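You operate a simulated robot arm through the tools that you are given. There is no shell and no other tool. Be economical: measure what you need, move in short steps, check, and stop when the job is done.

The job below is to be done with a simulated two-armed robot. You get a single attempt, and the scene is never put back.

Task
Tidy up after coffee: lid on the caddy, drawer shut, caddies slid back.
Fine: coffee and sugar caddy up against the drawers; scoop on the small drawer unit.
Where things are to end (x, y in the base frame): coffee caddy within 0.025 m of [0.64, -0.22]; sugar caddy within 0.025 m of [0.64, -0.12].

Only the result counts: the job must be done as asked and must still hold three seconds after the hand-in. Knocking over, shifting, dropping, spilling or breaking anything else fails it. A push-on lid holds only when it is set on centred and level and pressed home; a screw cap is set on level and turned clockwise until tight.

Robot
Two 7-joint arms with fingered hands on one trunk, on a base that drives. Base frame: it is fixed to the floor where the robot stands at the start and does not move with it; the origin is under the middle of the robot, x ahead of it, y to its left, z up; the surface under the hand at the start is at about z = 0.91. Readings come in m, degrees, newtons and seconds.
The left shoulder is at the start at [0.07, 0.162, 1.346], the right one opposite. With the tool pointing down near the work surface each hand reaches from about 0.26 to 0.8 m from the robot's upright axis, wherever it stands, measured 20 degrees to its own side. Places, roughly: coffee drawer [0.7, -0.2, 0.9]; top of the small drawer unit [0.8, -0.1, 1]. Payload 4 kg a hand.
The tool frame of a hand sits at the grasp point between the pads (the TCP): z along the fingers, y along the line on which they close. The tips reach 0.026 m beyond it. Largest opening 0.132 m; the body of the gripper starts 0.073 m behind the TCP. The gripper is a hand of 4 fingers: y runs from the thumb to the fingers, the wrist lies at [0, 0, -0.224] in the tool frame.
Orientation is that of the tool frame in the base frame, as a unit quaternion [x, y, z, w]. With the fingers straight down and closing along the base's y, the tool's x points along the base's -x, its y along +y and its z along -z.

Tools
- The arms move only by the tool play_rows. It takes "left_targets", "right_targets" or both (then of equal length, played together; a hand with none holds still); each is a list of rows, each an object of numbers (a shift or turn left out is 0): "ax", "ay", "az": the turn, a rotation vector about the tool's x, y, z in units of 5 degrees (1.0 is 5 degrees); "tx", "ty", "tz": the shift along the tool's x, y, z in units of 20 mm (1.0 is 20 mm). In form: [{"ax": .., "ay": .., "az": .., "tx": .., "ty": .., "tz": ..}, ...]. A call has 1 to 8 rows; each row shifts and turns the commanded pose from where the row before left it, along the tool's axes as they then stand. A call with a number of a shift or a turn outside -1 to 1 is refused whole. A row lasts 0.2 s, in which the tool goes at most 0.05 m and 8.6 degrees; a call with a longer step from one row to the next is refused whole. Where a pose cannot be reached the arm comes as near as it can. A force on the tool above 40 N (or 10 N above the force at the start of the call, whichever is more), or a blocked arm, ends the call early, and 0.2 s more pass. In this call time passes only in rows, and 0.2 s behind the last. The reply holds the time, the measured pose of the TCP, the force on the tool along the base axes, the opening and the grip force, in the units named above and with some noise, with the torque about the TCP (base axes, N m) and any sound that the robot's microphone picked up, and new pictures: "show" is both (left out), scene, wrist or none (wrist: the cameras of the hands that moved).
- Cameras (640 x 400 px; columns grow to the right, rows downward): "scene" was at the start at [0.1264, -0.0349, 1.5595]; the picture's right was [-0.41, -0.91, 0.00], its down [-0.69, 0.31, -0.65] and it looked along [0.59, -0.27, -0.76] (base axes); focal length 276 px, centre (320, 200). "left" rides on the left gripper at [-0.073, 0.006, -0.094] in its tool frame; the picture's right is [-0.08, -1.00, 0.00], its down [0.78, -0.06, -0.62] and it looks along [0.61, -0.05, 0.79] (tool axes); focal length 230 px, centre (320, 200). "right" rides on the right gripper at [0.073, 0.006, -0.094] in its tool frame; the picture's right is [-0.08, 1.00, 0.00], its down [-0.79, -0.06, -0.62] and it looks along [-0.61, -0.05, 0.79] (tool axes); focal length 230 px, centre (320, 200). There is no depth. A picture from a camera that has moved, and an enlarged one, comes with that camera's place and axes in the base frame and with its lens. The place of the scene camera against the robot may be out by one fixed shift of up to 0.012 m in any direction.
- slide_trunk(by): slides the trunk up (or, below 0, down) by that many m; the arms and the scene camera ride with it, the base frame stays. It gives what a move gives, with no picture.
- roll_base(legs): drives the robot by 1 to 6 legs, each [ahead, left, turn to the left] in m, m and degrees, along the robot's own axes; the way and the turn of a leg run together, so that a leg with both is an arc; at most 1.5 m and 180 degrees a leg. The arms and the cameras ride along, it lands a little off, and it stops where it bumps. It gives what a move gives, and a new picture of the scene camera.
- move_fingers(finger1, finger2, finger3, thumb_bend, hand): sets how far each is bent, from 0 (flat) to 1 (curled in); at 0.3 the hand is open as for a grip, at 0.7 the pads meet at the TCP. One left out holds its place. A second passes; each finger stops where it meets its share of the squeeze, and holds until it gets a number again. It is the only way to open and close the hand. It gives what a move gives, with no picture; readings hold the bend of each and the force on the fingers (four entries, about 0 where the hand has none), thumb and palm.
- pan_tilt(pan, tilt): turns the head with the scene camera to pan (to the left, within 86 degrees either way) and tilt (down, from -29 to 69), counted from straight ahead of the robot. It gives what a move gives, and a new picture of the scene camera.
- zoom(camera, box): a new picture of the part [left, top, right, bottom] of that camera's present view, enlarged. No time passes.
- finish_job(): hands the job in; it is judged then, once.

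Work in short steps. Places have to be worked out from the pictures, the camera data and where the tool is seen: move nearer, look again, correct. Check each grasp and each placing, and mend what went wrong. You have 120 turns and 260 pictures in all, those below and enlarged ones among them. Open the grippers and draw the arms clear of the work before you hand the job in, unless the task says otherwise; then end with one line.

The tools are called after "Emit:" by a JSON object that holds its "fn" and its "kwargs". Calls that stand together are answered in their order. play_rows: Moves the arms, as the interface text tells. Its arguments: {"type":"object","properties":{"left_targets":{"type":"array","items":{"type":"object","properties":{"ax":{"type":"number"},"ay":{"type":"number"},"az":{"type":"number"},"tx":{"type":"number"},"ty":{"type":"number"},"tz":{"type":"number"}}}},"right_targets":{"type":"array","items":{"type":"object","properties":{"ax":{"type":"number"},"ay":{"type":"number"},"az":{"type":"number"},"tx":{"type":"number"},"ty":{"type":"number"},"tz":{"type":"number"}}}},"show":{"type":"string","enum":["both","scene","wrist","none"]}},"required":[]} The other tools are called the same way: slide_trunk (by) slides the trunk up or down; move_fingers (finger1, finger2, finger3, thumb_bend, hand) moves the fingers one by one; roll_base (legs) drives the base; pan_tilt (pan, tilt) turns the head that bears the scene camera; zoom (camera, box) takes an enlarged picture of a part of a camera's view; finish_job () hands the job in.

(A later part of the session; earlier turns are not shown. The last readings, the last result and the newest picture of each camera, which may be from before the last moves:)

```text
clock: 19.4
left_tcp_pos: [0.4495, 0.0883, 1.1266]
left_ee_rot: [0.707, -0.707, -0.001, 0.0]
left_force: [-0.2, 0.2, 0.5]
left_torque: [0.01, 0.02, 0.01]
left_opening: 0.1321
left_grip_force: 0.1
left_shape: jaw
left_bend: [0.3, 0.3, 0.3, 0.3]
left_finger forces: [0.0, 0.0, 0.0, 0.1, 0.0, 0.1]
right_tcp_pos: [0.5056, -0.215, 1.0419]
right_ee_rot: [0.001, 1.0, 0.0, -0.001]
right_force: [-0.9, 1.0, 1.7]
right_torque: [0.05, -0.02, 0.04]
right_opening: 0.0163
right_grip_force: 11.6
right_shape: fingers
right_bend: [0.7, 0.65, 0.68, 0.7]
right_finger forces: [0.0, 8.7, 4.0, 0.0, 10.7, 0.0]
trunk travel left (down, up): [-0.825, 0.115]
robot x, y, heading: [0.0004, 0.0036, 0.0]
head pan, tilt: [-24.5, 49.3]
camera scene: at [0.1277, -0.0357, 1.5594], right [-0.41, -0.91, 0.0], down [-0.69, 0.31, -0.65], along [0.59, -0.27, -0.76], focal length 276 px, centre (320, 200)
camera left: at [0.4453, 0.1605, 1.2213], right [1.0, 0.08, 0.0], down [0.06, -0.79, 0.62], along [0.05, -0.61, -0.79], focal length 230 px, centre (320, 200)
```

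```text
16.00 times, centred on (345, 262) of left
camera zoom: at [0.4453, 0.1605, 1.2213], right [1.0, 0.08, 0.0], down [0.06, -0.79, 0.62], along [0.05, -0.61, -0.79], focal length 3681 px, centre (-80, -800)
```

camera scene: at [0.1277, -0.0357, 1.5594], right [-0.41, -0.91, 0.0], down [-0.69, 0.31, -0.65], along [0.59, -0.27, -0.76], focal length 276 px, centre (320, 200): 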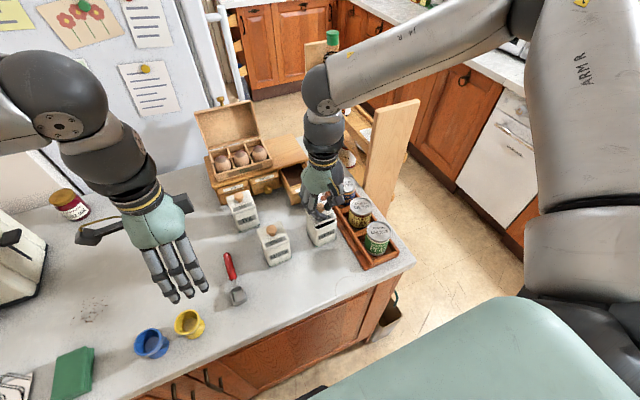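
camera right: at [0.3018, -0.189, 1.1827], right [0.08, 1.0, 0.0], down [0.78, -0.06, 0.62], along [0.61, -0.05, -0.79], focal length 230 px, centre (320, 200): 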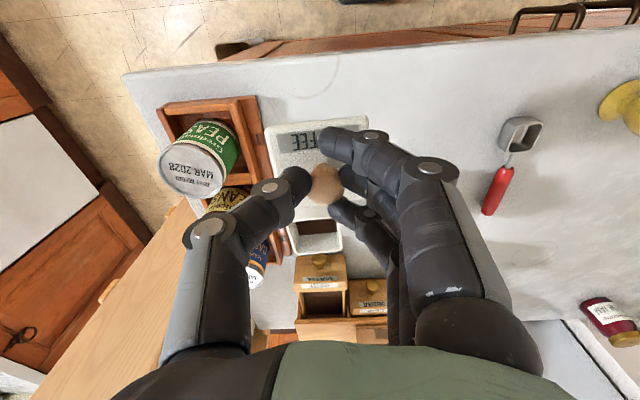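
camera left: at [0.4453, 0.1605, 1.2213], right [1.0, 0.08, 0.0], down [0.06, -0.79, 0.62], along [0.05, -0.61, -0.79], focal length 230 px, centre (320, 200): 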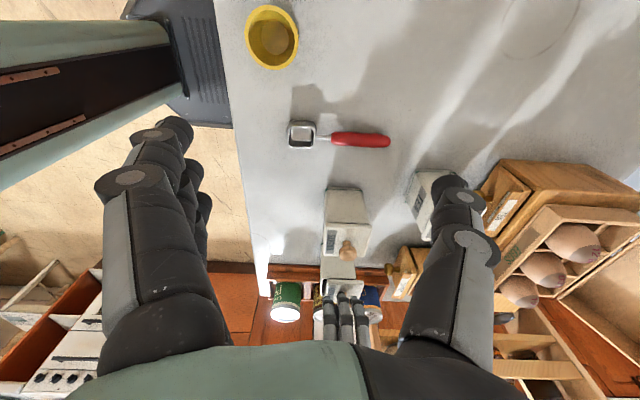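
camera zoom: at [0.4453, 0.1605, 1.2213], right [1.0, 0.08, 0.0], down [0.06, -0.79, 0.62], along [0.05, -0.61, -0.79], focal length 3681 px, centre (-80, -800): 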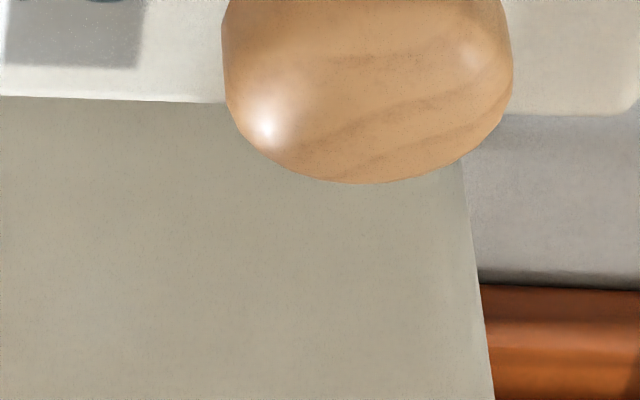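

From the side the lid sits about 10 mm too far to +x. I raise it 8 mm, shift 10 mm toward the robot and look again.

Emit:
{"fn": "play_rows", "kwargs": {"right_targets": [{"tz": -0.4}, {"tx": 0.25, "ty": -0.05}, {"tx": 0.25}], "show": "none"}}

Emit:
{"fn": "zoom", "kwargs": {"camera": "left", "box": [325, 220, 365, 310]}}

Emit:
{"fn": "zoom", "kwargs": {"camera": "right", "box": [240, 40, 400, 160]}}

Emit:
{"fn": "zoom", "kwargs": {"camera": "scene", "box": [300, 180, 360, 240]}}

```text
clock: 20.2
left_tcp_pos: [0.4485, 0.0891, 1.1279]
left_ee_rot: [0.707, -0.707, 0.0, 0.0]
left_force: [-0.2, 0.2, 0.5]
left_torque: [0.03, -0.04, 0.02]
left_opening: 0.1319
left_grip_force: 0.0
left_shape: jaw
left_bend: [0.3, 0.3, 0.3, 0.3]
left_finger forces: [0.1, 0.0, 0.0, 0.0, 0.1, 0.0]
right_tcp_pos: [0.4964, -0.2172, 1.0496]
right_ee_rot: [0.0, 1.0, -0.001, 0.0]
right_force: [-0.2, 0.3, -1.0]
right_torque: [0.01, -0.02, -0.02]
right_opening: 0.0168
right_grip_force: 11.3
right_shape: fingers
right_bend: [0.7, 0.65, 0.68, 0.7]
right_finger forces: [0.0, 8.1, 4.1, 0.0, 10.4, 0.1]
trunk travel left (down, up): [-0.825, 0.115]
robot x, y, heading: [-0.0028, 0.0031, -0.2]
head pan, tilt: [-24.5, 49.3]
```

```text
4.44 times, centred on (345, 265) of left
camera zoom: at [0.4438, 0.1613, 1.222], right [1.0, 0.08, 0.0], down [0.06, -0.78, 0.62], along [0.05, -0.61, -0.79], focal length 1022 px, centre (209, -89)
```

zoom: 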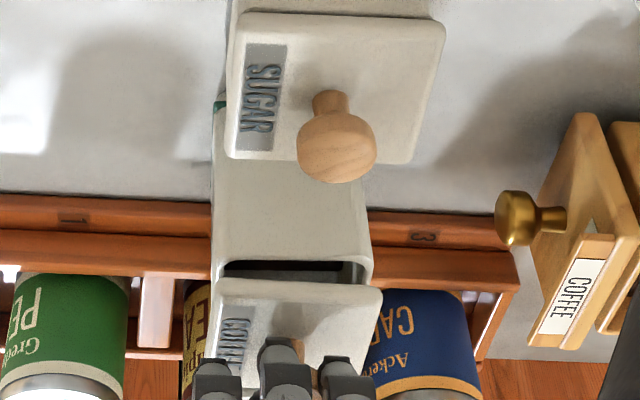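

```text
3.33 times, centred on (320, 100) of right
camera zoom: at [0.4223, -0.2096, 1.1434], right [0.08, 1.0, 0.0], down [0.78, -0.06, 0.62], along [0.61, -0.05, -0.79], focal length 767 px, centre (320, 533)
```

zoom: 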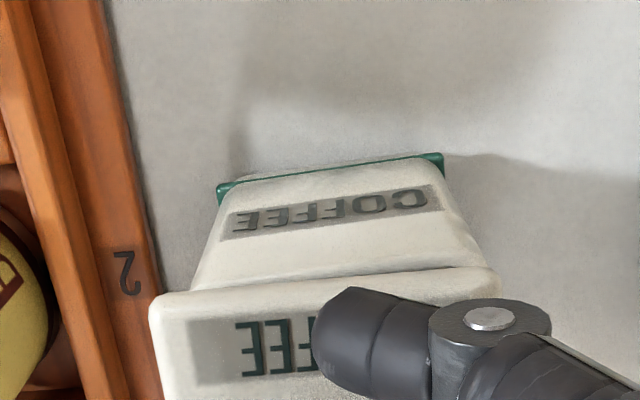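

```text
6.67 times, centred on (330, 210) of scene
camera zoom: at [0.1261, -0.0348, 1.5595], right [-0.41, -0.91, 0.0], down [-0.69, 0.31, -0.65], along [0.59, -0.27, -0.76], focal length 1837 px, centre (253, 133)
```

zoom: 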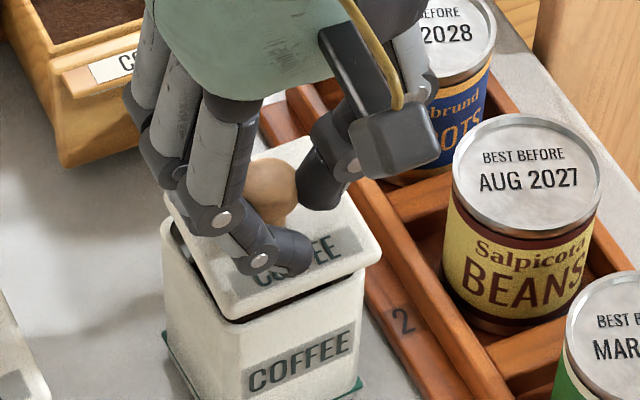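

x now matches; all three views show the lid about 3 mm too far to -y. I shift +3 mm in y, lower 6 mm and look.

Emit:
{"fn": "play_rows", "kwargs": {"right_targets": [{"ty": 0.16}, {"tz": 0.15}, {"tz": 0.15}], "show": "none"}}

Emit:
{"fn": "zoom", "kwargs": {"camera": "left", "box": [325, 220, 365, 310]}}

Emit:
{"fn": "zoom", "kwargs": {"camera": "scene", "box": [300, 180, 360, 240]}}

```text
clock: 21.0
left_tcp_pos: [0.4476, 0.0886, 1.1284]
left_ee_rot: [-0.707, 0.707, 0.0, 0.001]
left_force: [0.6, -0.5, -0.4]
left_torque: [0.0, 0.03, -0.01]
left_opening: 0.132
left_grip_force: 0.1
left_shape: jaw
left_bend: [0.3, 0.3, 0.3, 0.3]
left_finger forces: [0.0, 0.1, 0.0, 0.0, 0.0, 0.1]
right_tcp_pos: [0.4961, -0.2133, 1.0438]
right_ee_rot: [0.0, 1.0, 0.0, 0.0]
right_force: [-0.2, 0.3, -0.6]
right_torque: [0.01, 0.0, -0.05]
right_opening: 0.0166
right_grip_force: 11.5
right_shape: fingers
right_bend: [0.7, 0.65, 0.68, 0.7]
right_finger forces: [0.0, 8.2, 4.2, 0.0, 10.5, 0.0]
trunk travel left (down, up): [-0.825, 0.115]
robot x, y, heading: [0.0028, 0.0008, -0.4]
head pan, tilt: [-24.5, 49.3]
```

```text
4.44 times, centred on (345, 265) of left
camera zoom: at [0.4443, 0.1612, 1.2219], right [1.0, 0.08, 0.0], down [0.06, -0.78, 0.62], along [0.05, -0.61, -0.79], focal length 1022 px, centre (209, -89)
```

zoom: 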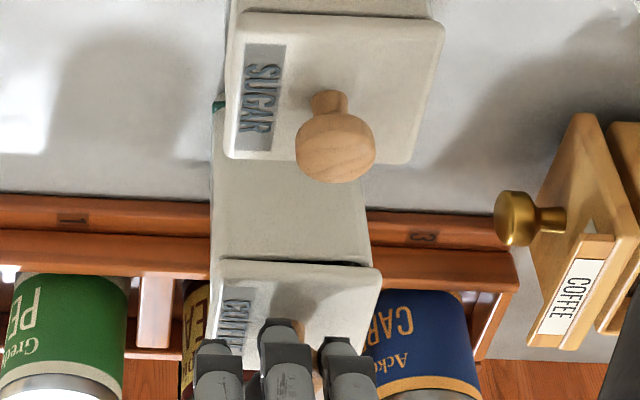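

```text
6.67 times, centred on (330, 210) of scene
camera zoom: at [0.1266, -0.035, 1.5595], right [-0.41, -0.91, 0.0], down [-0.69, 0.31, -0.65], along [0.59, -0.27, -0.76], focal length 1837 px, centre (253, 133)
```

zoom: 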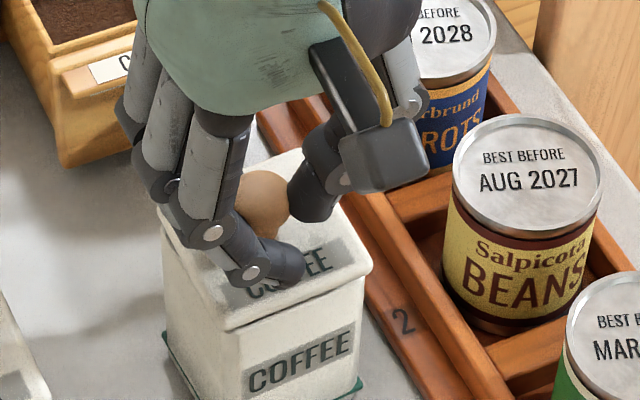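

The lid now covers the rim evenly. I nudge +1 mm in y and press down gently.

Emit:
{"fn": "play_rows", "kwargs": {"right_targets": [{"ty": 0.04, "tz": 0.1}, {"tz": 0.15}, {"tz": 0.15}, {"tz": 0.1}], "show": "none"}}

Emit:
{"fn": "zoom", "kwargs": {"camera": "left", "box": [325, 220, 365, 310]}}

Emit:
{"fn": "zoom", "kwargs": {"camera": "scene", "box": [300, 180, 360, 240]}}

```text
clock: 22.0
left_tcp_pos: [0.4469, 0.0884, 1.1291]
left_ee_rot: [0.707, -0.707, 0.001, 0.0]
left_force: [0.5, 1.6, -0.1]
left_torque: [-0.02, 0.0, -0.01]
left_opening: 0.132
left_grip_force: 0.0
left_shape: jaw
left_bend: [0.3, 0.3, 0.3, 0.3]
left_finger forces: [0.0, 0.0, 0.1, 0.1, 0.1, 0.0]
right_tcp_pos: [0.4956, -0.2121, 1.0373]
right_ee_rot: [0.001, 1.0, 0.0, 0.002]
right_force: [2.8, -5.4, 29.3]
right_torque: [-0.01, -0.23, -0.03]
right_opening: 0.0171
right_grip_force: 18.7
right_shape: fingers
right_bend: [0.7, 0.69, 0.7, 0.71]
right_finger forces: [0.0, 9.1, 8.2, 0.0, 19.1, 0.0]
trunk travel left (down, up): [-0.825, 0.115]
robot x, y, heading: [0.0005, -0.0014, -0.3]
head pan, tilt: [-24.5, 49.3]
heard: snap
```

```text
4.44 times, centred on (345, 265) of left
camera zoom: at [0.442, 0.1613, 1.2231], right [1.0, 0.08, 0.0], down [0.06, -0.78, 0.62], along [0.05, -0.61, -0.79], focal length 1022 px, centre (209, -89)
```

zoom: 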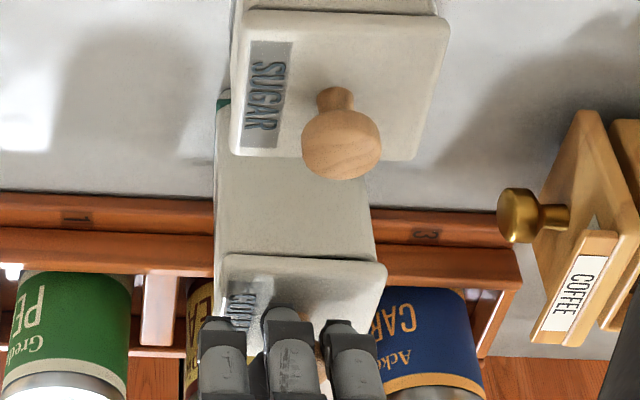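

```text
6.67 times, centred on (330, 210) of scene
camera zoom: at [0.1236, -0.0347, 1.5601], right [-0.42, -0.91, 0.0], down [-0.69, 0.31, -0.65], along [0.59, -0.27, -0.76], focal length 1837 px, centre (253, 133)
```

zoom: 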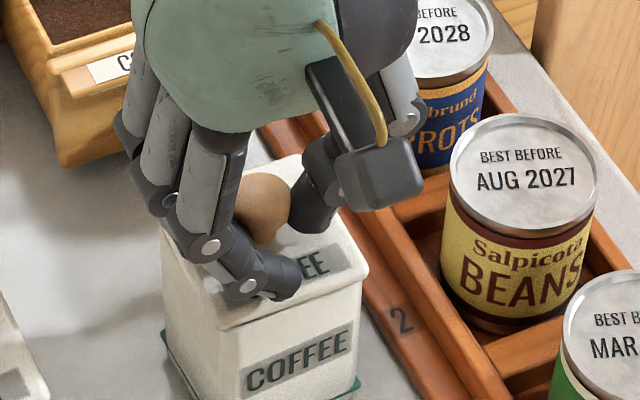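

"Snap" heard: the lid is home. I open the fingers off the knob and raise the hand.

Emit:
{"fn": "move_fingers", "kwargs": {"hand": "right", "finger1": 0.5, "finger2": 0.5, "finger3": 0.5, "thumb_bend": 0.5}}

Emit:
{"fn": "play_rows", "kwargs": {"right_targets": [{"tz": -0.5}, {"tz": -1}, {"tz": -1}, {"tz": -1}, {"tz": -1}, {"tz": -1}], "show": "wrist"}}

Emit:
{"fn": "zoom", "kwargs": {"camera": "left", "box": [295, 180, 395, 320]}}

Emit:
{"fn": "zoom", "kwargs": {"camera": "scene", "box": [200, 150, 400, 310]}}

```text
clock: 23.0
left_tcp_pos: [0.4472, 0.0894, 1.1301]
left_ee_rot: [0.707, -0.707, 0.002, -0.001]
left_force: [0.1, 0.2, -0.7]
left_torque: [0.02, 0.02, -0.04]
left_opening: 0.1318
left_grip_force: 0.0
left_shape: jaw
left_bend: [0.3, 0.3, 0.3, 0.3]
left_finger forces: [0.0, 0.0, 0.1, 0.0, 0.0, 0.0]
right_tcp_pos: [0.4943, -0.2123, 1.0353]
right_ee_rot: [-0.001, 1.0, -0.001, 0.0]
right_force: [0.0, -1.0, 21.0]
right_torque: [-0.95, 0.06, -0.04]
right_opening: 0.0733
right_grip_force: 11.5
right_shape: fingers
right_bend: [0.5, 0.5, 0.5, 0.5]
right_finger forces: [0.0, 0.1, 0.1, 0.0, 22.4, 0.0]
trunk travel left (down, up): [-0.825, 0.115]
robot x, y, heading: [0.0012, -0.0004, 0.0]
head pan, tilt: [-24.5, 49.3]
```

```text
clock: 24.4
left_tcp_pos: [0.4487, 0.0884, 1.1282]
left_ee_rot: [-0.707, 0.707, 0.0, 0.0]
left_force: [-0.3, 0.9, 0.2]
left_torque: [0.02, 0.01, 0.0]
left_opening: 0.1321
left_grip_force: 0.0
left_shape: jaw
left_bend: [0.3, 0.3, 0.3, 0.3]
left_finger forces: [0.0, 0.1, 0.0, 0.1, 0.0, 0.1]
right_tcp_pos: [0.4947, -0.2126, 1.1447]
right_ee_rot: [0.0, 1.0, 0.001, 0.0]
right_force: [-0.6, 0.3, 0.6]
right_torque: [0.02, 0.03, 0.0]
right_opening: 0.0703
right_grip_force: 0.0
right_shape: fingers
right_bend: [0.5, 0.5, 0.5, 0.5]
right_finger forces: [0.0, 0.0, 0.0, 0.0, 0.0, 0.0]
trunk travel left (down, up): [-0.825, 0.115]
robot x, y, heading: [0.0008, 0.0005, 0.2]
head pan, tilt: [-24.5, 49.3]
camera right: at [0.4214, -0.2059, 1.2376], right [0.08, 1.0, 0.0], down [0.79, -0.06, 0.62], along [0.61, -0.05, -0.79], focal length 230 px, centre (320, 200)
```

right: 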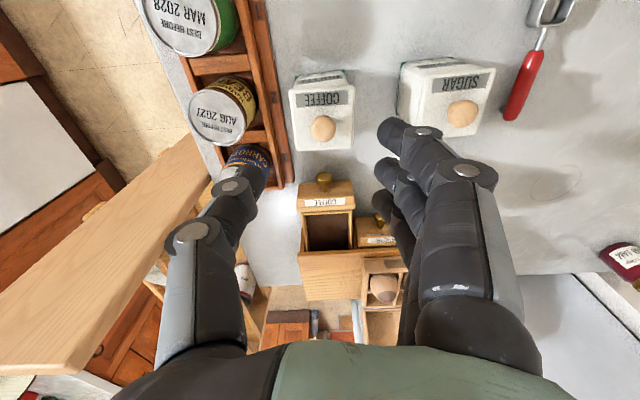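

```text
2.86 times, centred on (345, 250) of left
camera zoom: at [0.4435, 0.1615, 1.2221], right [1.0, 0.08, 0.0], down [0.06, -0.78, 0.62], along [0.05, -0.61, -0.79], focal length 657 px, centre (249, 57)
```

zoom: 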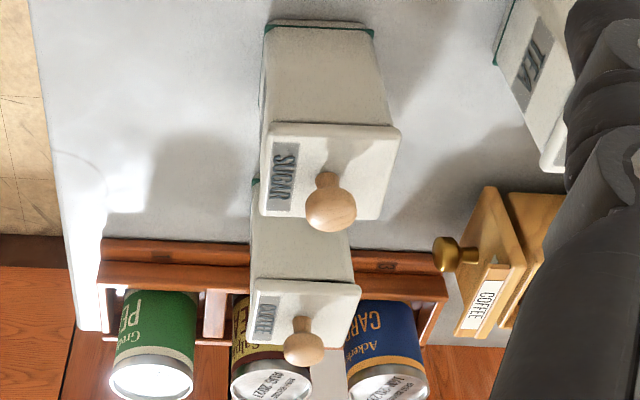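

```text
2.50 times, centred on (300, 230) of scene
camera zoom: at [0.1257, -0.0346, 1.5595], right [-0.41, -0.91, 0.0], down [-0.69, 0.31, -0.65], along [0.59, -0.27, -0.76], focal length 689 px, centre (370, 125)
```

zoom: 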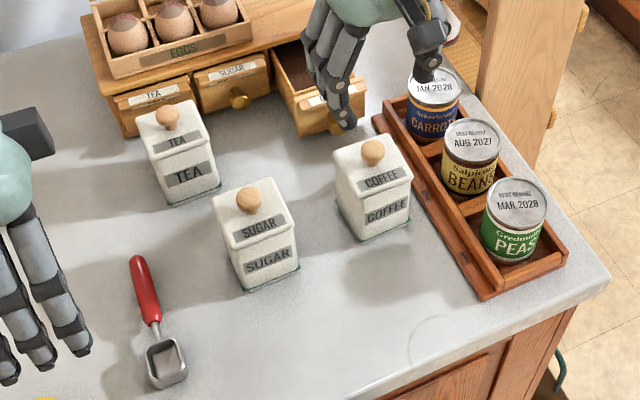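

The coffee lid is seated like the sugar one. Plan: turn the right hand 90° so it grips the caddy along x; its finger backs then push the drawer knob shut while the caddy slides to its place. I turn the hand now.

Emit:
{"fn": "play_rows", "kwargs": {"right_targets": [{"az": 1}, {"az": 1}, {"az": 1}, {"az": 1}, {"az": 1}, {"az": 1}, {"az": 1}, {"az": 1}], "show": "none"}}

Emit:
{"fn": "play_rows", "kwargs": {"right_targets": [{"az": 1}, {"az": 1}, {"az": 1}, {"az": 1}, {"az": 1}, {"az": 1}, {"az": 1}, {"az": 1}], "show": "none"}}

Emit:
{"fn": "play_rows", "kwargs": {"right_targets": [{"az": 1}, {"az": 1}], "show": "both"}}

```text
clock: 26.2
left_tcp_pos: [0.4485, 0.0901, 1.1276]
left_ee_rot: [0.707, -0.707, 0.0, 0.0]
left_force: [0.3, 0.5, -0.7]
left_torque: [-0.05, 0.01, 0.01]
left_opening: 0.132
left_grip_force: 0.0
left_shape: jaw
left_bend: [0.3, 0.3, 0.3, 0.3]
left_finger forces: [0.1, 0.0, 0.0, 0.0, 0.0, 0.0]
right_tcp_pos: [0.496, -0.2129, 1.1441]
right_ee_rot: [0.343, 0.939, 0.0, 0.0]
right_force: [-0.3, -0.7, 0.0]
right_torque: [-0.02, -0.04, 0.01]
right_opening: 0.0704
right_grip_force: 0.0
right_shape: fingers
right_bend: [0.5, 0.5, 0.5, 0.5]
right_finger forces: [0.0, 0.0, 0.0, 0.0, 0.0, 0.0]
trunk travel left (down, up): [-0.825, 0.115]
robot x, y, heading: [-0.0027, -0.0035, -0.2]
head pan, tilt: [-24.5, 49.3]
```

```text
clock: 28.0
left_tcp_pos: [0.4489, 0.0878, 1.1294]
left_ee_rot: [0.708, -0.707, 0.0, 0.0]
left_force: [-1.0, 0.2, -0.1]
left_torque: [-0.02, 0.03, 0.0]
left_opening: 0.132
left_grip_force: 0.1
left_shape: jaw
left_bend: [0.3, 0.3, 0.3, 0.3]
left_finger forces: [0.1, 0.0, 0.1, 0.1, 0.0, 0.1]
right_tcp_pos: [0.4957, -0.2124, 1.1441]
right_ee_rot: [0.643, 0.766, 0.0, 0.0]
right_force: [-0.5, 0.0, 0.0]
right_torque: [-0.01, 0.04, 0.03]
right_opening: 0.0702
right_grip_force: 0.0
right_shape: fingers
right_bend: [0.5, 0.5, 0.5, 0.5]
right_finger forces: [0.0, 0.0, 0.0, 0.1, 0.0, 0.0]
trunk travel left (down, up): [-0.825, 0.115]
robot x, y, heading: [-0.0013, -0.0018, -0.1]
head pan, tilt: [-24.5, 49.3]
```

```text
clock: 28.6
left_tcp_pos: [0.4481, 0.0878, 1.128]
left_ee_rot: [-0.706, 0.708, -0.001, 0.0]
left_force: [-0.4, 0.4, -0.6]
left_torque: [-0.01, 0.01, -0.04]
left_opening: 0.1319
left_grip_force: 0.2
left_shape: jaw
left_bend: [0.3, 0.3, 0.3, 0.3]
left_finger forces: [0.0, 0.0, 0.1, 0.1, 0.0, 0.0]
right_tcp_pos: [0.4959, -0.2126, 1.1441]
right_ee_rot: [0.707, 0.707, 0.0, 0.0]
right_force: [0.8, -0.1, 0.5]
right_torque: [0.02, 0.0, -0.03]
right_opening: 0.0702
right_grip_force: 0.1
right_shape: fingers
right_bend: [0.5, 0.5, 0.5, 0.5]
right_finger forces: [0.0, 0.1, 0.0, 0.0, 0.0, 0.0]
trunk travel left (down, up): [-0.825, 0.115]
robot x, y, heading: [0.0042, 0.0009, 0.0]
head pan, tilt: [-24.5, 49.3]
camera scene: at [0.1264, -0.0349, 1.5595], right [-0.41, -0.91, 0.0], down [-0.69, 0.31, -0.65], along [0.59, -0.27, -0.76], focal length 276 px, centre (320, 200)
camera right: at [0.5014, -0.1386, 1.2375], right [1.0, -0.08, 0.0], down [-0.06, -0.78, 0.62], along [-0.05, -0.61, -0.79], focal length 230 px, centre (320, 200)
```

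scene: 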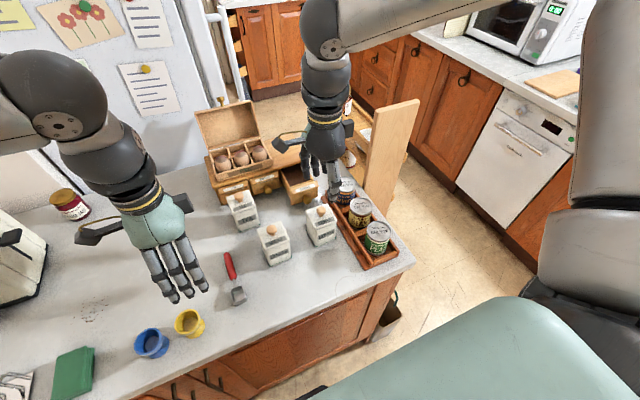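
right: 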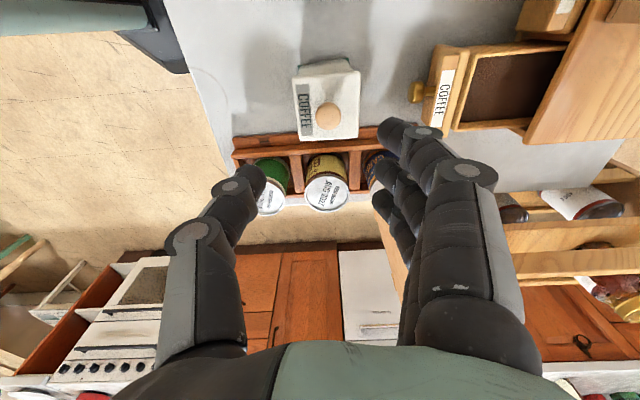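

Hand is turned as wanted; caddy centre about (0.502,-0.21), drawer knob at x≈0.607. I open to 0.4 and lower around the caddy to z≈1.02 first.

Emit:
{"fn": "move_fingers", "kwargs": {"hand": "right", "finger1": 0.4, "finger2": 0.4, "finger3": 0.4, "thumb_bend": 0.4}}

Emit:
{"fn": "play_rows", "kwargs": {"right_targets": [{"tx": 0.05, "ty": 0.35, "tz": 1}, {"tz": 1}, {"tz": 1}, {"tz": 1}, {"tz": 1}, {"tz": 1}], "show": "wrist"}}

Emit:
{"fn": "zoom", "kwargs": {"camera": "left", "box": [260, 180, 440, 340]}}

Emit:
{"fn": "zoom", "kwargs": {"camera": "scene", "box": [240, 120, 400, 260]}}

```text
clock: 29.6
left_tcp_pos: [0.4484, 0.0879, 1.1293]
left_ee_rot: [0.707, -0.707, 0.0, 0.0]
left_force: [0.4, -0.6, -0.9]
left_torque: [0.01, 0.02, -0.03]
left_opening: 0.1318
left_grip_force: 0.1
left_shape: jaw
left_bend: [0.3, 0.3, 0.3, 0.3]
left_finger forces: [0.0, 0.0, 0.0, 0.0, 0.0, 0.0]
right_tcp_pos: [0.496, -0.2112, 1.1436]
right_ee_rot: [0.707, 0.707, 0.0, 0.0]
right_force: [0.9, -0.5, -0.4]
right_torque: [0.0, 0.0, 0.02]
right_opening: 0.1031
right_grip_force: 0.0
right_shape: fingers
right_bend: [0.4, 0.4, 0.4, 0.4]
right_finger forces: [0.0, 0.0, 0.0, 0.1, 0.1, 0.0]
trunk travel left (down, up): [-0.825, 0.115]
robot x, y, heading: [-0.0022, 0.002, -0.2]
head pan, tilt: [-24.5, 49.3]
```

```text
clock: 31.0
left_tcp_pos: [0.4486, 0.0881, 1.1282]
left_ee_rot: [0.708, -0.706, 0.0, -0.001]
left_force: [-0.4, -0.4, 0.2]
left_torque: [-0.01, 0.0, -0.01]
left_opening: 0.132
left_grip_force: 0.0
left_shape: jaw
left_bend: [0.3, 0.3, 0.3, 0.3]
left_finger forces: [0.0, 0.0, 0.1, 0.0, 0.1, 0.0]
right_tcp_pos: [0.5031, -0.2111, 1.0246]
right_ee_rot: [0.707, 0.707, 0.0, 0.0]
right_force: [0.2, -0.8, 0.0]
right_torque: [0.0, -0.01, 0.01]
right_opening: 0.103
right_grip_force: 0.0
right_shape: fingers
right_bend: [0.4, 0.4, 0.4, 0.4]
right_finger forces: [0.0, 0.0, 0.1, 0.0, 0.0, 0.0]
trunk travel left (down, up): [-0.825, 0.115]
robot x, y, heading: [-0.0032, 0.0, 0.1]
head pan, tilt: [-24.5, 49.3]
camera right: at [0.5089, -0.138, 1.1172], right [1.0, -0.08, 0.0], down [-0.06, -0.79, 0.62], along [-0.05, -0.61, -0.79], focal length 230 px, centre (320, 200)
```

right: 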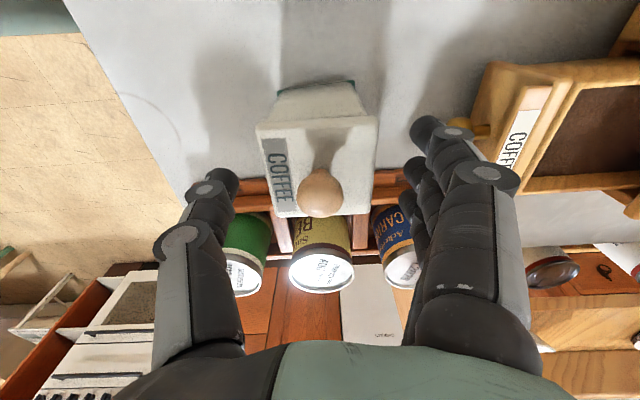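

```text
2.50 times, centred on (350, 260) of left
camera zoom: at [0.4444, 0.1611, 1.2219], right [1.0, 0.08, 0.0], down [0.06, -0.79, 0.62], along [0.05, -0.61, -0.79], focal length 575 px, centre (245, 50)
```

zoom: 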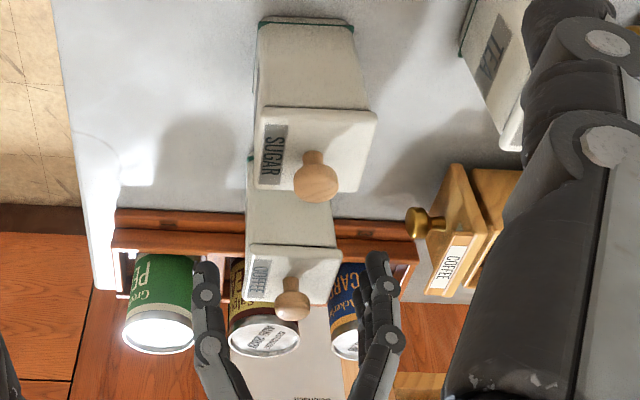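

```text
2.86 times, centred on (320, 190) of scene
camera zoom: at [0.1268, -0.0351, 1.5595], right [-0.41, -0.91, 0.0], down [-0.69, 0.31, -0.65], along [0.59, -0.27, -0.76], focal length 787 px, centre (320, 229)
```

zoom: 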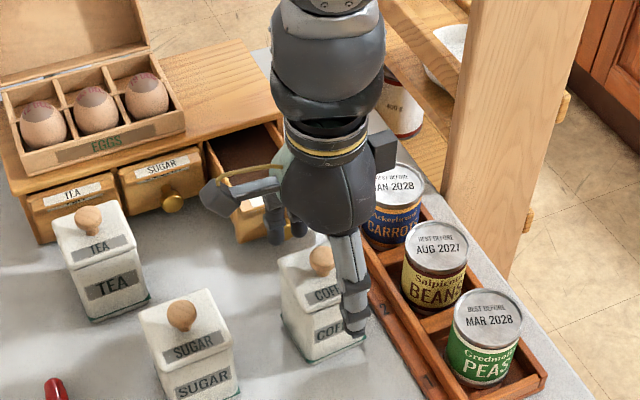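

Everything is centred; I lower to z≈0.965.

Emit:
{"fn": "play_rows", "kwargs": {"right_targets": [{"tz": 1}, {"tz": 1}, {"tz": 0.95}], "show": "wrist"}}

Emit:
{"fn": "zoom", "kwargs": {"camera": "left", "box": [290, 200, 420, 330]}}

Emit:
{"fn": "zoom", "kwargs": {"camera": "scene", "box": [270, 140, 380, 250]}}

```text
clock: 31.8
left_tcp_pos: [0.4481, 0.0875, 1.1276]
left_ee_rot: [0.707, -0.707, 0.0, 0.0]
left_force: [0.8, -0.6, 0.3]
left_torque: [0.0, 0.01, -0.02]
left_opening: 0.1321
left_grip_force: 0.0
left_shape: jaw
left_bend: [0.3, 0.3, 0.3, 0.3]
left_finger forces: [0.0, 0.0, 0.0, 0.0, 0.0, 0.1]
right_tcp_pos: [0.4944, -0.2237, 0.9761]
right_ee_rot: [0.707, 0.707, 0.001, 0.0]
right_force: [-0.7, 1.0, 0.1]
right_torque: [0.01, 0.02, -0.02]
right_opening: 0.1031
right_grip_force: 0.1
right_shape: fingers
right_bend: [0.4, 0.4, 0.4, 0.4]
right_finger forces: [0.0, 0.0, 0.1, 0.0, 0.0, 0.0]
right hand out of reach, approached as far as the arm can: row 2, 3
trunk travel left (down, up): [-0.825, 0.115]
robot x, y, heading: [0.0003, 0.002, -0.1]
head pan, tilt: [-24.5, 49.3]
camera right: at [0.4989, -0.1508, 1.0691], right [1.0, -0.08, 0.0], down [-0.06, -0.79, 0.61], along [-0.05, -0.61, -0.79], focal length 230 px, centre (320, 200)
```

right: 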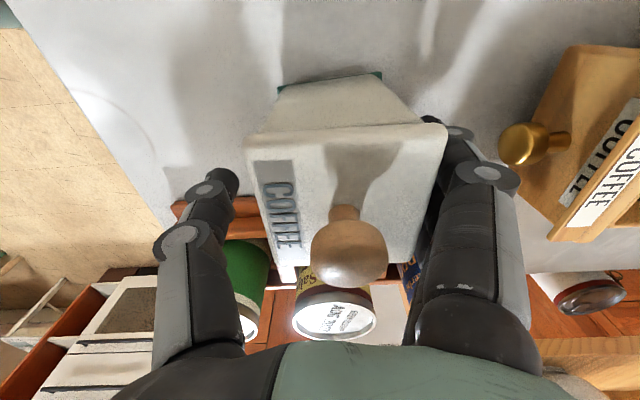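

```text
3.08 times, centred on (355, 265) of left
camera zoom: at [0.4437, 0.1611, 1.2222], right [1.0, 0.08, 0.0], down [0.06, -0.79, 0.62], along [0.05, -0.61, -0.79], focal length 708 px, centre (212, 0)
```

zoom: 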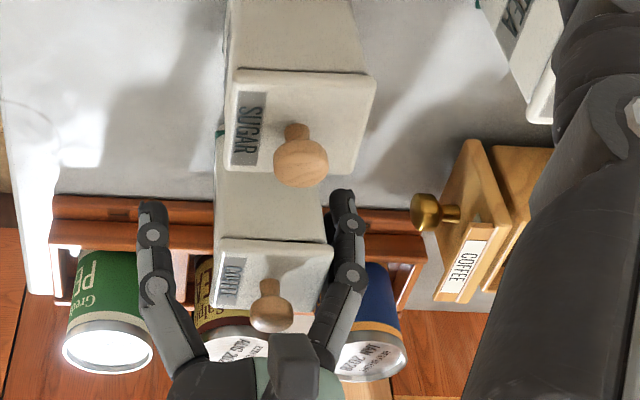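

```text
3.64 times, centred on (325, 195) of scene
camera zoom: at [0.1259, -0.0351, 1.5596], right [-0.41, -0.91, 0.0], down [-0.69, 0.31, -0.65], along [0.59, -0.27, -0.76], focal length 1002 px, centre (302, 218)
```

zoom: 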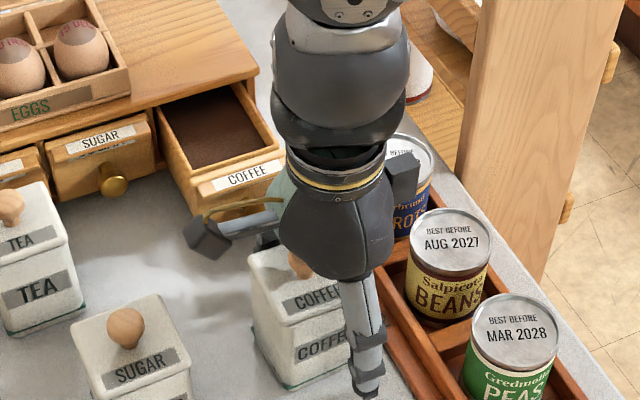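

The arm cannot reach lower here with the trunk this high. I raise both hands and then lower the trunk 0.12 m.

Emit:
{"fn": "play_rows", "kwargs": {"right_targets": [{"tz": -1}, {"tz": -1}, {"tz": -1}, {"tz": -1}, {"tz": -1}, {"tz": -1}, {"tz": -1}], "left_targets": [{"tz": -1}, {"tz": -1}, {"tz": -1}, {"tz": -1}, {"tz": -1}, {"tz": -1}, {"tz": -1}], "show": "none"}}

Emit:
{"fn": "slide_trunk", "kwargs": {"by": -0.12}}

Emit:
{"fn": "zoom", "kwargs": {"camera": "right", "box": [160, 0, 640, 300]}}

Emit:
{"fn": "zoom", "kwargs": {"camera": "scene", "box": [0, 0, 640, 400]}}

```text
clock: 33.4
left_tcp_pos: [0.4471, 0.0876, 1.2695]
left_ee_rot: [0.707, -0.707, 0.0, 0.0]
left_force: [0.0, -0.7, -0.4]
left_torque: [-0.01, -0.01, 0.03]
left_opening: 0.1321
left_grip_force: 0.0
left_shape: jaw
left_bend: [0.3, 0.3, 0.3, 0.3]
left_finger forces: [0.1, 0.0, 0.0, 0.1, 0.0, 0.0]
right_tcp_pos: [0.4936, -0.2236, 1.1172]
right_ee_rot: [0.707, 0.707, 0.0, 0.0]
right_force: [-1.8, 0.3, 0.5]
right_torque: [0.01, 0.02, 0.0]
right_opening: 0.1032
right_grip_force: 0.1
right_shape: fingers
right_bend: [0.4, 0.4, 0.4, 0.4]
right_finger forces: [0.0, 0.1, 0.1, 0.0, 0.0, 0.0]
trunk travel left (down, up): [-0.825, 0.115]
robot x, y, heading: [0.0001, -0.0002, 0.1]
head pan, tilt: [-24.5, 49.3]
```

```text
clock: 34.9
left_tcp_pos: [0.4493, 0.0875, 1.1477]
left_ee_rot: [-0.707, 0.707, 0.0, 0.0]
left_force: [0.5, 0.7, -1.4]
left_torque: [-0.01, 0.02, -0.01]
left_opening: 0.1317
left_grip_force: 0.1
left_shape: jaw
left_bend: [0.3, 0.3, 0.3, 0.3]
left_finger forces: [0.1, 0.1, 0.1, 0.0, 0.0, 0.1]
right_tcp_pos: [0.4944, -0.2232, 0.9956]
right_ee_rot: [0.707, 0.707, 0.0, 0.0]
right_force: [-0.3, -0.5, -0.6]
right_torque: [0.01, -0.02, 0.01]
right_opening: 0.103
right_grip_force: 0.0
right_shape: fingers
right_bend: [0.4, 0.4, 0.4, 0.4]
right_finger forces: [0.0, 0.1, 0.0, 0.1, 0.1, 0.0]
trunk travel left (down, up): [-0.705, 0.235]
robot x, y, heading: [0.0007, -0.0005, 0.0]
head pan, tilt: [-24.5, 49.3]
```

```text
1.33 times, centred on (400, 150) of right
camera zoom: at [0.4995, -0.15, 1.0894], right [1.0, -0.08, 0.0], down [-0.06, -0.78, 0.62], along [-0.05, -0.61, -0.79], focal length 307 px, centre (213, 267)
```

zoom: 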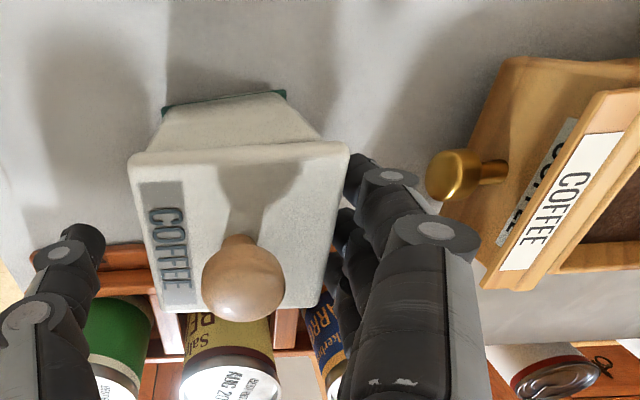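

```text
1.00 times, centred on (320, 200) of scene (not enlarged: the box is as wide or as high as the picture)
camera zoom: at [0.1263, -0.0348, 1.4396], right [-0.41, -0.91, 0.0], down [-0.69, 0.31, -0.65], along [0.59, -0.27, -0.76], focal length 276 px, centre (320, 200)
```

zoom: 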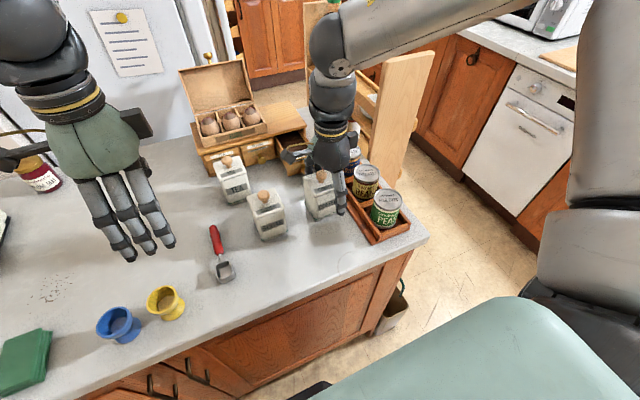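

Now I re-centre over the caddy and lower to z≈0.964.

Emit:
{"fn": "play_rows", "kwargs": {"right_targets": [{"tx": 0.3, "ty": 0.25}, {"tx": 0.25, "ty": 0.2}, {"tz": 0.8}, {"tz": 0.8}], "show": "wrist"}}

Emit:
{"fn": "zoom", "kwargs": {"camera": "left", "box": [290, 180, 450, 320]}}

```text
clock: 35.9
left_tcp_pos: [0.4503, 0.0878, 1.1482]
left_ee_rot: [0.707, -0.707, 0.0, 0.0]
left_force: [0.9, -0.5, 0.2]
left_torque: [-0.01, -0.02, 0.01]
left_opening: 0.132
left_grip_force: 0.0
left_shape: jaw
left_bend: [0.3, 0.3, 0.3, 0.3]
left_finger forces: [0.1, 0.0, 0.0, 0.1, 0.0, 0.0]
right_tcp_pos: [0.5043, -0.2138, 0.9633]
right_ee_rot: [0.707, 0.707, 0.0, 0.0]
right_force: [0.1, 0.5, -0.4]
right_torque: [0.01, 0.05, 0.0]
right_opening: 0.1029
right_grip_force: 0.0
right_shape: fingers
right_bend: [0.4, 0.4, 0.4, 0.4]
right_finger forces: [0.0, 0.0, 0.0, 0.0, 0.1, 0.1]
trunk travel left (down, up): [-0.705, 0.235]
robot x, y, heading: [0.0003, 0.0014, 0.1]
head pan, tilt: [-24.5, 49.3]
camera right: at [0.509, -0.1388, 1.0576], right [1.0, -0.08, 0.0], down [-0.06, -0.78, 0.62], along [-0.05, -0.61, -0.79], focal length 230 px, centre (320, 200)
```

right: 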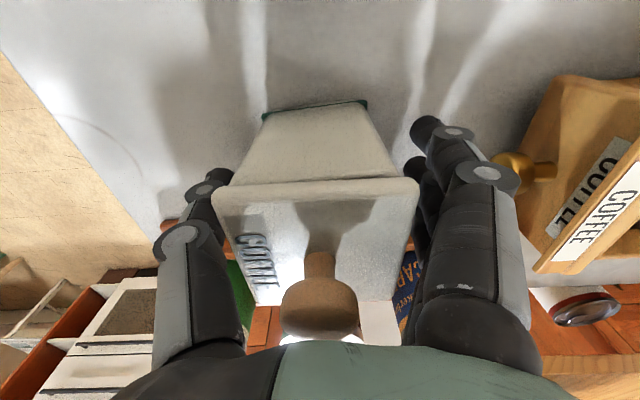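

```text
2.86 times, centred on (370, 250) of left
camera zoom: at [0.4458, 0.1609, 1.2411], right [1.0, 0.08, 0.0], down [0.06, -0.79, 0.62], along [0.05, -0.61, -0.79], focal length 657 px, centre (177, 57)
```

zoom: 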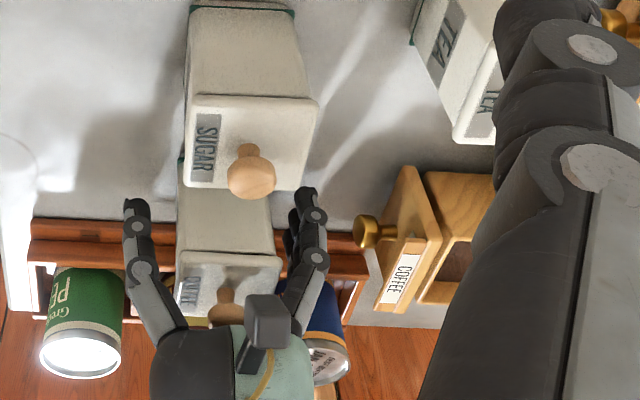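

The caddy is between thumb and fingers, with finger backs facing the drawer knob. I close on the caddy.

Emit:
{"fn": "move_fingers", "kwargs": {"hand": "right", "finger1": 0.58, "finger2": 0.58, "finger3": 0.58, "thumb_bend": 0.58}}

Emit:
{"fn": "play_rows", "kwargs": {"right_targets": [{"tz": -0.15}, {"ty": 0.7, "tx": -0.06}, {"ty": 0.8, "tx": -0.06}, {"ty": 0.8, "tx": -0.06}], "show": "both"}}

Emit:
{"fn": "zoom", "kwargs": {"camera": "left", "box": [290, 180, 450, 320]}}

```text
clock: 36.9
left_tcp_pos: [0.4495, 0.087, 1.1476]
left_ee_rot: [0.707, -0.707, 0.0, 0.0]
left_force: [-0.2, -0.3, 0.2]
left_torque: [0.02, 0.01, 0.02]
left_opening: 0.1318
left_grip_force: 0.1
left_shape: jaw
left_bend: [0.3, 0.3, 0.3, 0.3]
left_finger forces: [0.0, 0.1, 0.1, 0.0, 0.0, 0.0]
right_tcp_pos: [0.503, -0.2122, 0.9636]
right_ee_rot: [0.707, 0.707, 0.001, 0.0]
right_force: [0.0, -0.2, -0.4]
right_torque: [0.05, 0.03, -0.03]
right_opening: 0.0631
right_grip_force: 8.0
right_shape: fingers
right_bend: [0.54, 0.53, 0.53, 0.54]
right_finger forces: [2.4, 2.8, 3.2, 0.0, 7.9, 0.0]
trunk travel left (down, up): [-0.705, 0.235]
robot x, y, heading: [0.0005, 0.0032, -0.1]
head pan, tilt: [-24.5, 49.3]
heard: snap
```

```text
clock: 37.9
left_tcp_pos: [0.4498, 0.0882, 1.1463]
left_ee_rot: [-0.707, 0.707, 0.001, 0.0]
left_force: [-0.6, 0.0, -1.1]
left_torque: [0.01, -0.01, -0.04]
left_opening: 0.1321
left_grip_force: 0.1
left_shape: jaw
left_bend: [0.3, 0.3, 0.3, 0.3]
left_finger forces: [0.1, 0.0, 0.1, 0.1, 0.1, 0.0]
right_tcp_pos: [0.5513, -0.2169, 0.9678]
right_ee_rot: [0.707, 0.707, 0.0, 0.0]
right_force: [-1.5, 0.4, -3.4]
right_torque: [0.0, 0.0, -0.02]
right_opening: 0.0634
right_grip_force: 8.3
right_shape: fingers
right_bend: [0.54, 0.53, 0.53, 0.54]
right_finger forces: [2.1, 3.7, 2.8, 0.0, 8.1, 0.0]
trunk travel left (down, up): [-0.705, 0.235]
robot x, y, heading: [-0.0026, -0.0002, -0.1]
head pan, tilt: [-24.5, 49.3]
camera scene: at [0.1273, -0.0351, 1.4394], right [-0.41, -0.91, 0.0], down [-0.69, 0.31, -0.65], along [0.59, -0.27, -0.76], focal length 276 px, centre (320, 200)
camera right: at [0.5555, -0.1427, 1.0599], right [1.0, -0.08, 0.0], down [-0.06, -0.78, 0.62], along [-0.05, -0.61, -0.79], focal length 230 px, centre (320, 200)
```

scene: 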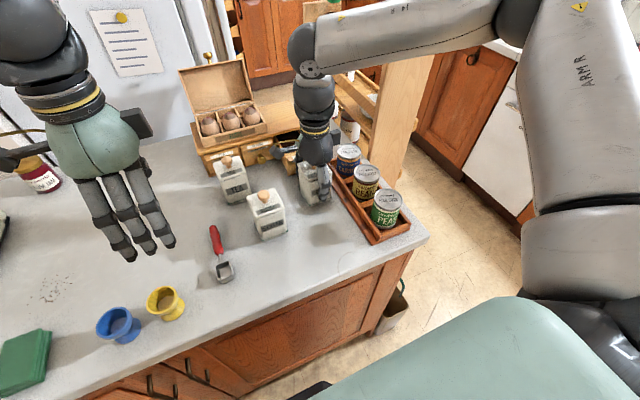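
right: 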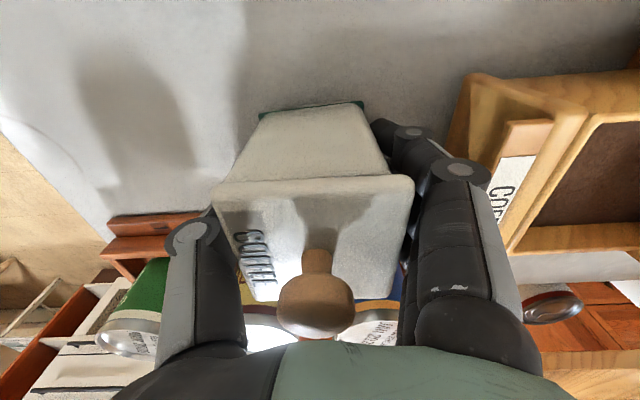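

```text
2.86 times, centred on (370, 250) of left
camera zoom: at [0.446, 0.1608, 1.241], right [1.0, 0.08, 0.0], down [0.06, -0.79, 0.62], along [0.05, -0.61, -0.79], focal length 657 px, centre (177, 57)
```

zoom: 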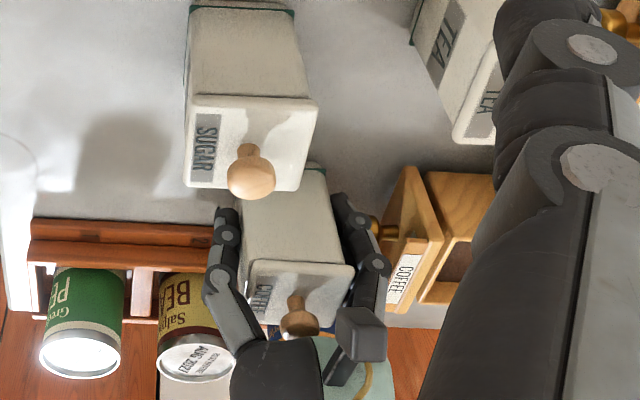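

A snap was heard on closing (I will press the lid again later to make sure). The fingers are just at the drawer knob; I keep sliding in +x, watching force.

Emit:
{"fn": "play_rows", "kwargs": {"right_targets": [{"ty": 0.5}, {"ty": 0.5}, {"ty": 0.5}, {"ty": 0.5}], "show": "wrist"}}

Emit:
{"fn": "zoom", "kwargs": {"camera": "left", "box": [290, 180, 450, 320]}}

Emit:
{"fn": "zoom", "kwargs": {"camera": "scene", "box": [190, 90, 370, 220]}}

```text
clock: 38.9
left_tcp_pos: [0.4491, 0.0875, 1.1481]
left_ee_rot: [-0.707, 0.707, 0.0, 0.0]
left_force: [0.4, 0.2, 0.3]
left_torque: [-0.03, 0.03, -0.02]
left_opening: 0.132
left_grip_force: 0.1
left_shape: jaw
left_bend: [0.3, 0.3, 0.3, 0.3]
left_finger forces: [0.0, 0.1, 0.1, 0.0, 0.0, 0.0]
right_tcp_pos: [0.5762, -0.2283, 0.9708]
right_ee_rot: [0.707, 0.707, 0.002, 0.0]
right_force: [-1.5, 1.1, -2.5]
right_torque: [0.0, -0.01, 0.0]
right_opening: 0.0631
right_grip_force: 9.1
right_shape: fingers
right_bend: [0.54, 0.53, 0.53, 0.54]
right_finger forces: [3.2, 3.4, 2.9, 0.0, 8.2, 0.0]
right hand out of reach, approached as far as the arm can: row 3, 4
trunk travel left (down, up): [-0.705, 0.235]
robot x, y, heading: [0.0034, 0.0018, 0.0]
head pan, tilt: [-24.5, 49.3]
camera right: at [0.5818, -0.1544, 1.0636], right [1.0, -0.08, 0.0], down [-0.06, -0.79, 0.61], along [-0.05, -0.61, -0.79], focal length 230 px, centre (320, 200)
```

right: 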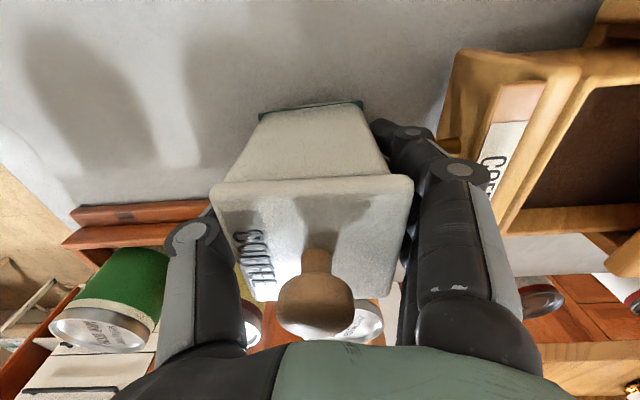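

```text
2.86 times, centred on (370, 250) of left
camera zoom: at [0.4457, 0.1608, 1.2411], right [1.0, 0.08, 0.0], down [0.06, -0.79, 0.62], along [0.05, -0.61, -0.79], focal length 657 px, centre (177, 57)
```

zoom: 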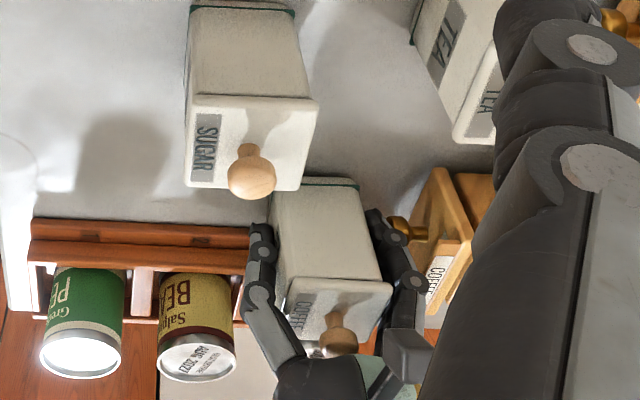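

```text
3.08 times, centred on (280, 155) of scene
camera zoom: at [0.127, -0.0351, 1.4394], right [-0.41, -0.91, 0.0], down [-0.69, 0.31, -0.65], along [0.59, -0.27, -0.76], focal length 848 px, centre (443, 338)
```

zoom: 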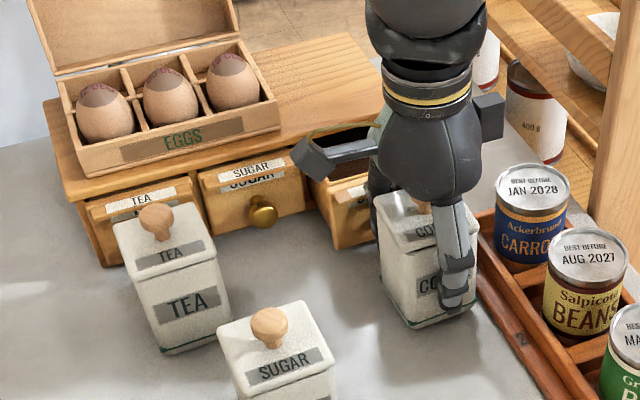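

The arm runs out of reach in this orientation and drifts toward the tray. New plan: carry the caddy back to a free spot (x≈0.45), set it down, turn the hand straight again, and push drawer and caddies from the front.

Emit:
{"fn": "play_rows", "kwargs": {"right_targets": [{"tx": 0.4, "ty": -0.3}, {"tx": 0.4, "ty": -0.8}, {"tx": 0.2, "ty": -0.9}, {"ty": -0.9}, {"ty": -0.9}, {"ty": -0.9}, {"ty": -0.8}, {"ty": -0.6}], "show": "none"}}

Emit:
{"fn": "zoom", "kwargs": {"camera": "left", "box": [230, 120, 450, 320]}}

Emit:
{"fn": "zoom", "kwargs": {"camera": "right", "box": [0, 0, 640, 400]}}

```text
clock: 40.7
left_tcp_pos: [0.45, 0.0867, 1.1478]
left_ee_rot: [-0.707, 0.707, 0.0, 0.0]
left_force: [0.4, 0.3, -0.1]
left_torque: [-0.05, -0.02, 0.01]
left_opening: 0.1318
left_grip_force: 0.0
left_shape: jaw
left_bend: [0.3, 0.3, 0.3, 0.3]
left_finger forces: [0.0, 0.1, 0.0, 0.0, 0.0, 0.0]
right_tcp_pos: [0.4534, -0.2078, 0.9705]
right_ee_rot: [0.707, 0.707, 0.0, 0.0]
right_force: [0.5, 0.2, -3.6]
right_torque: [-0.03, -0.02, 0.0]
right_opening: 0.063
right_grip_force: 8.3
right_shape: fingers
right_bend: [0.54, 0.53, 0.53, 0.54]
right_finger forces: [2.2, 2.9, 2.8, 0.1, 8.1, 0.0]
trunk travel left (down, up): [-0.705, 0.235]
robot x, y, heading: [0.0011, -0.002, 0.0]
head pan, tilt: [-24.5, 49.3]
```

```text
2.00 times, centred on (340, 220) of left
camera zoom: at [0.4451, 0.1608, 1.2413], right [1.0, 0.08, 0.0], down [0.06, -0.79, 0.62], along [0.05, -0.61, -0.79], focal length 460 px, centre (280, 160)
```

zoom: 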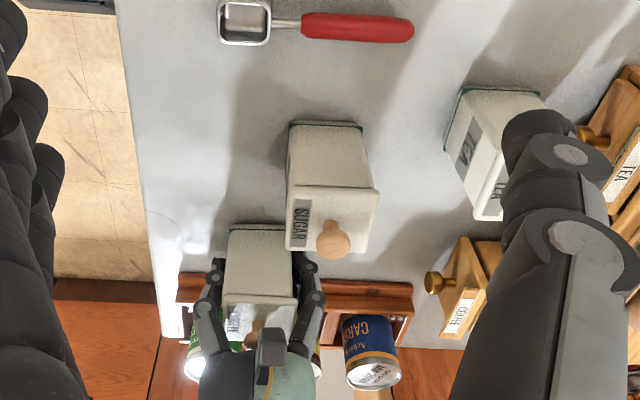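

```text
1.00 times, centred on (320, 200) of right (not enlarged: the box is as wide or as high as the picture)
camera zoom: at [0.4594, -0.1343, 1.0641], right [1.0, -0.08, 0.0], down [-0.06, -0.78, 0.62], along [-0.05, -0.61, -0.79], focal length 230 px, centre (320, 200)
```

zoom: 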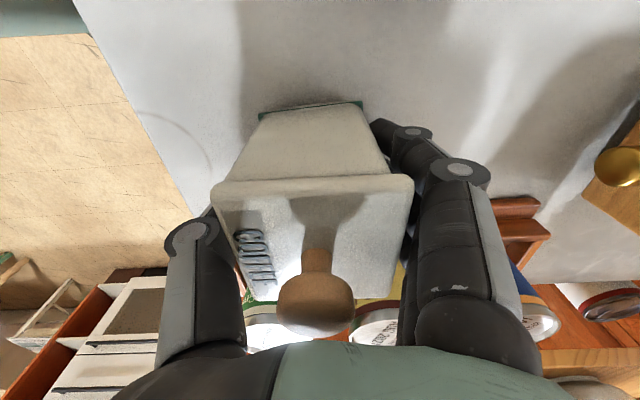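

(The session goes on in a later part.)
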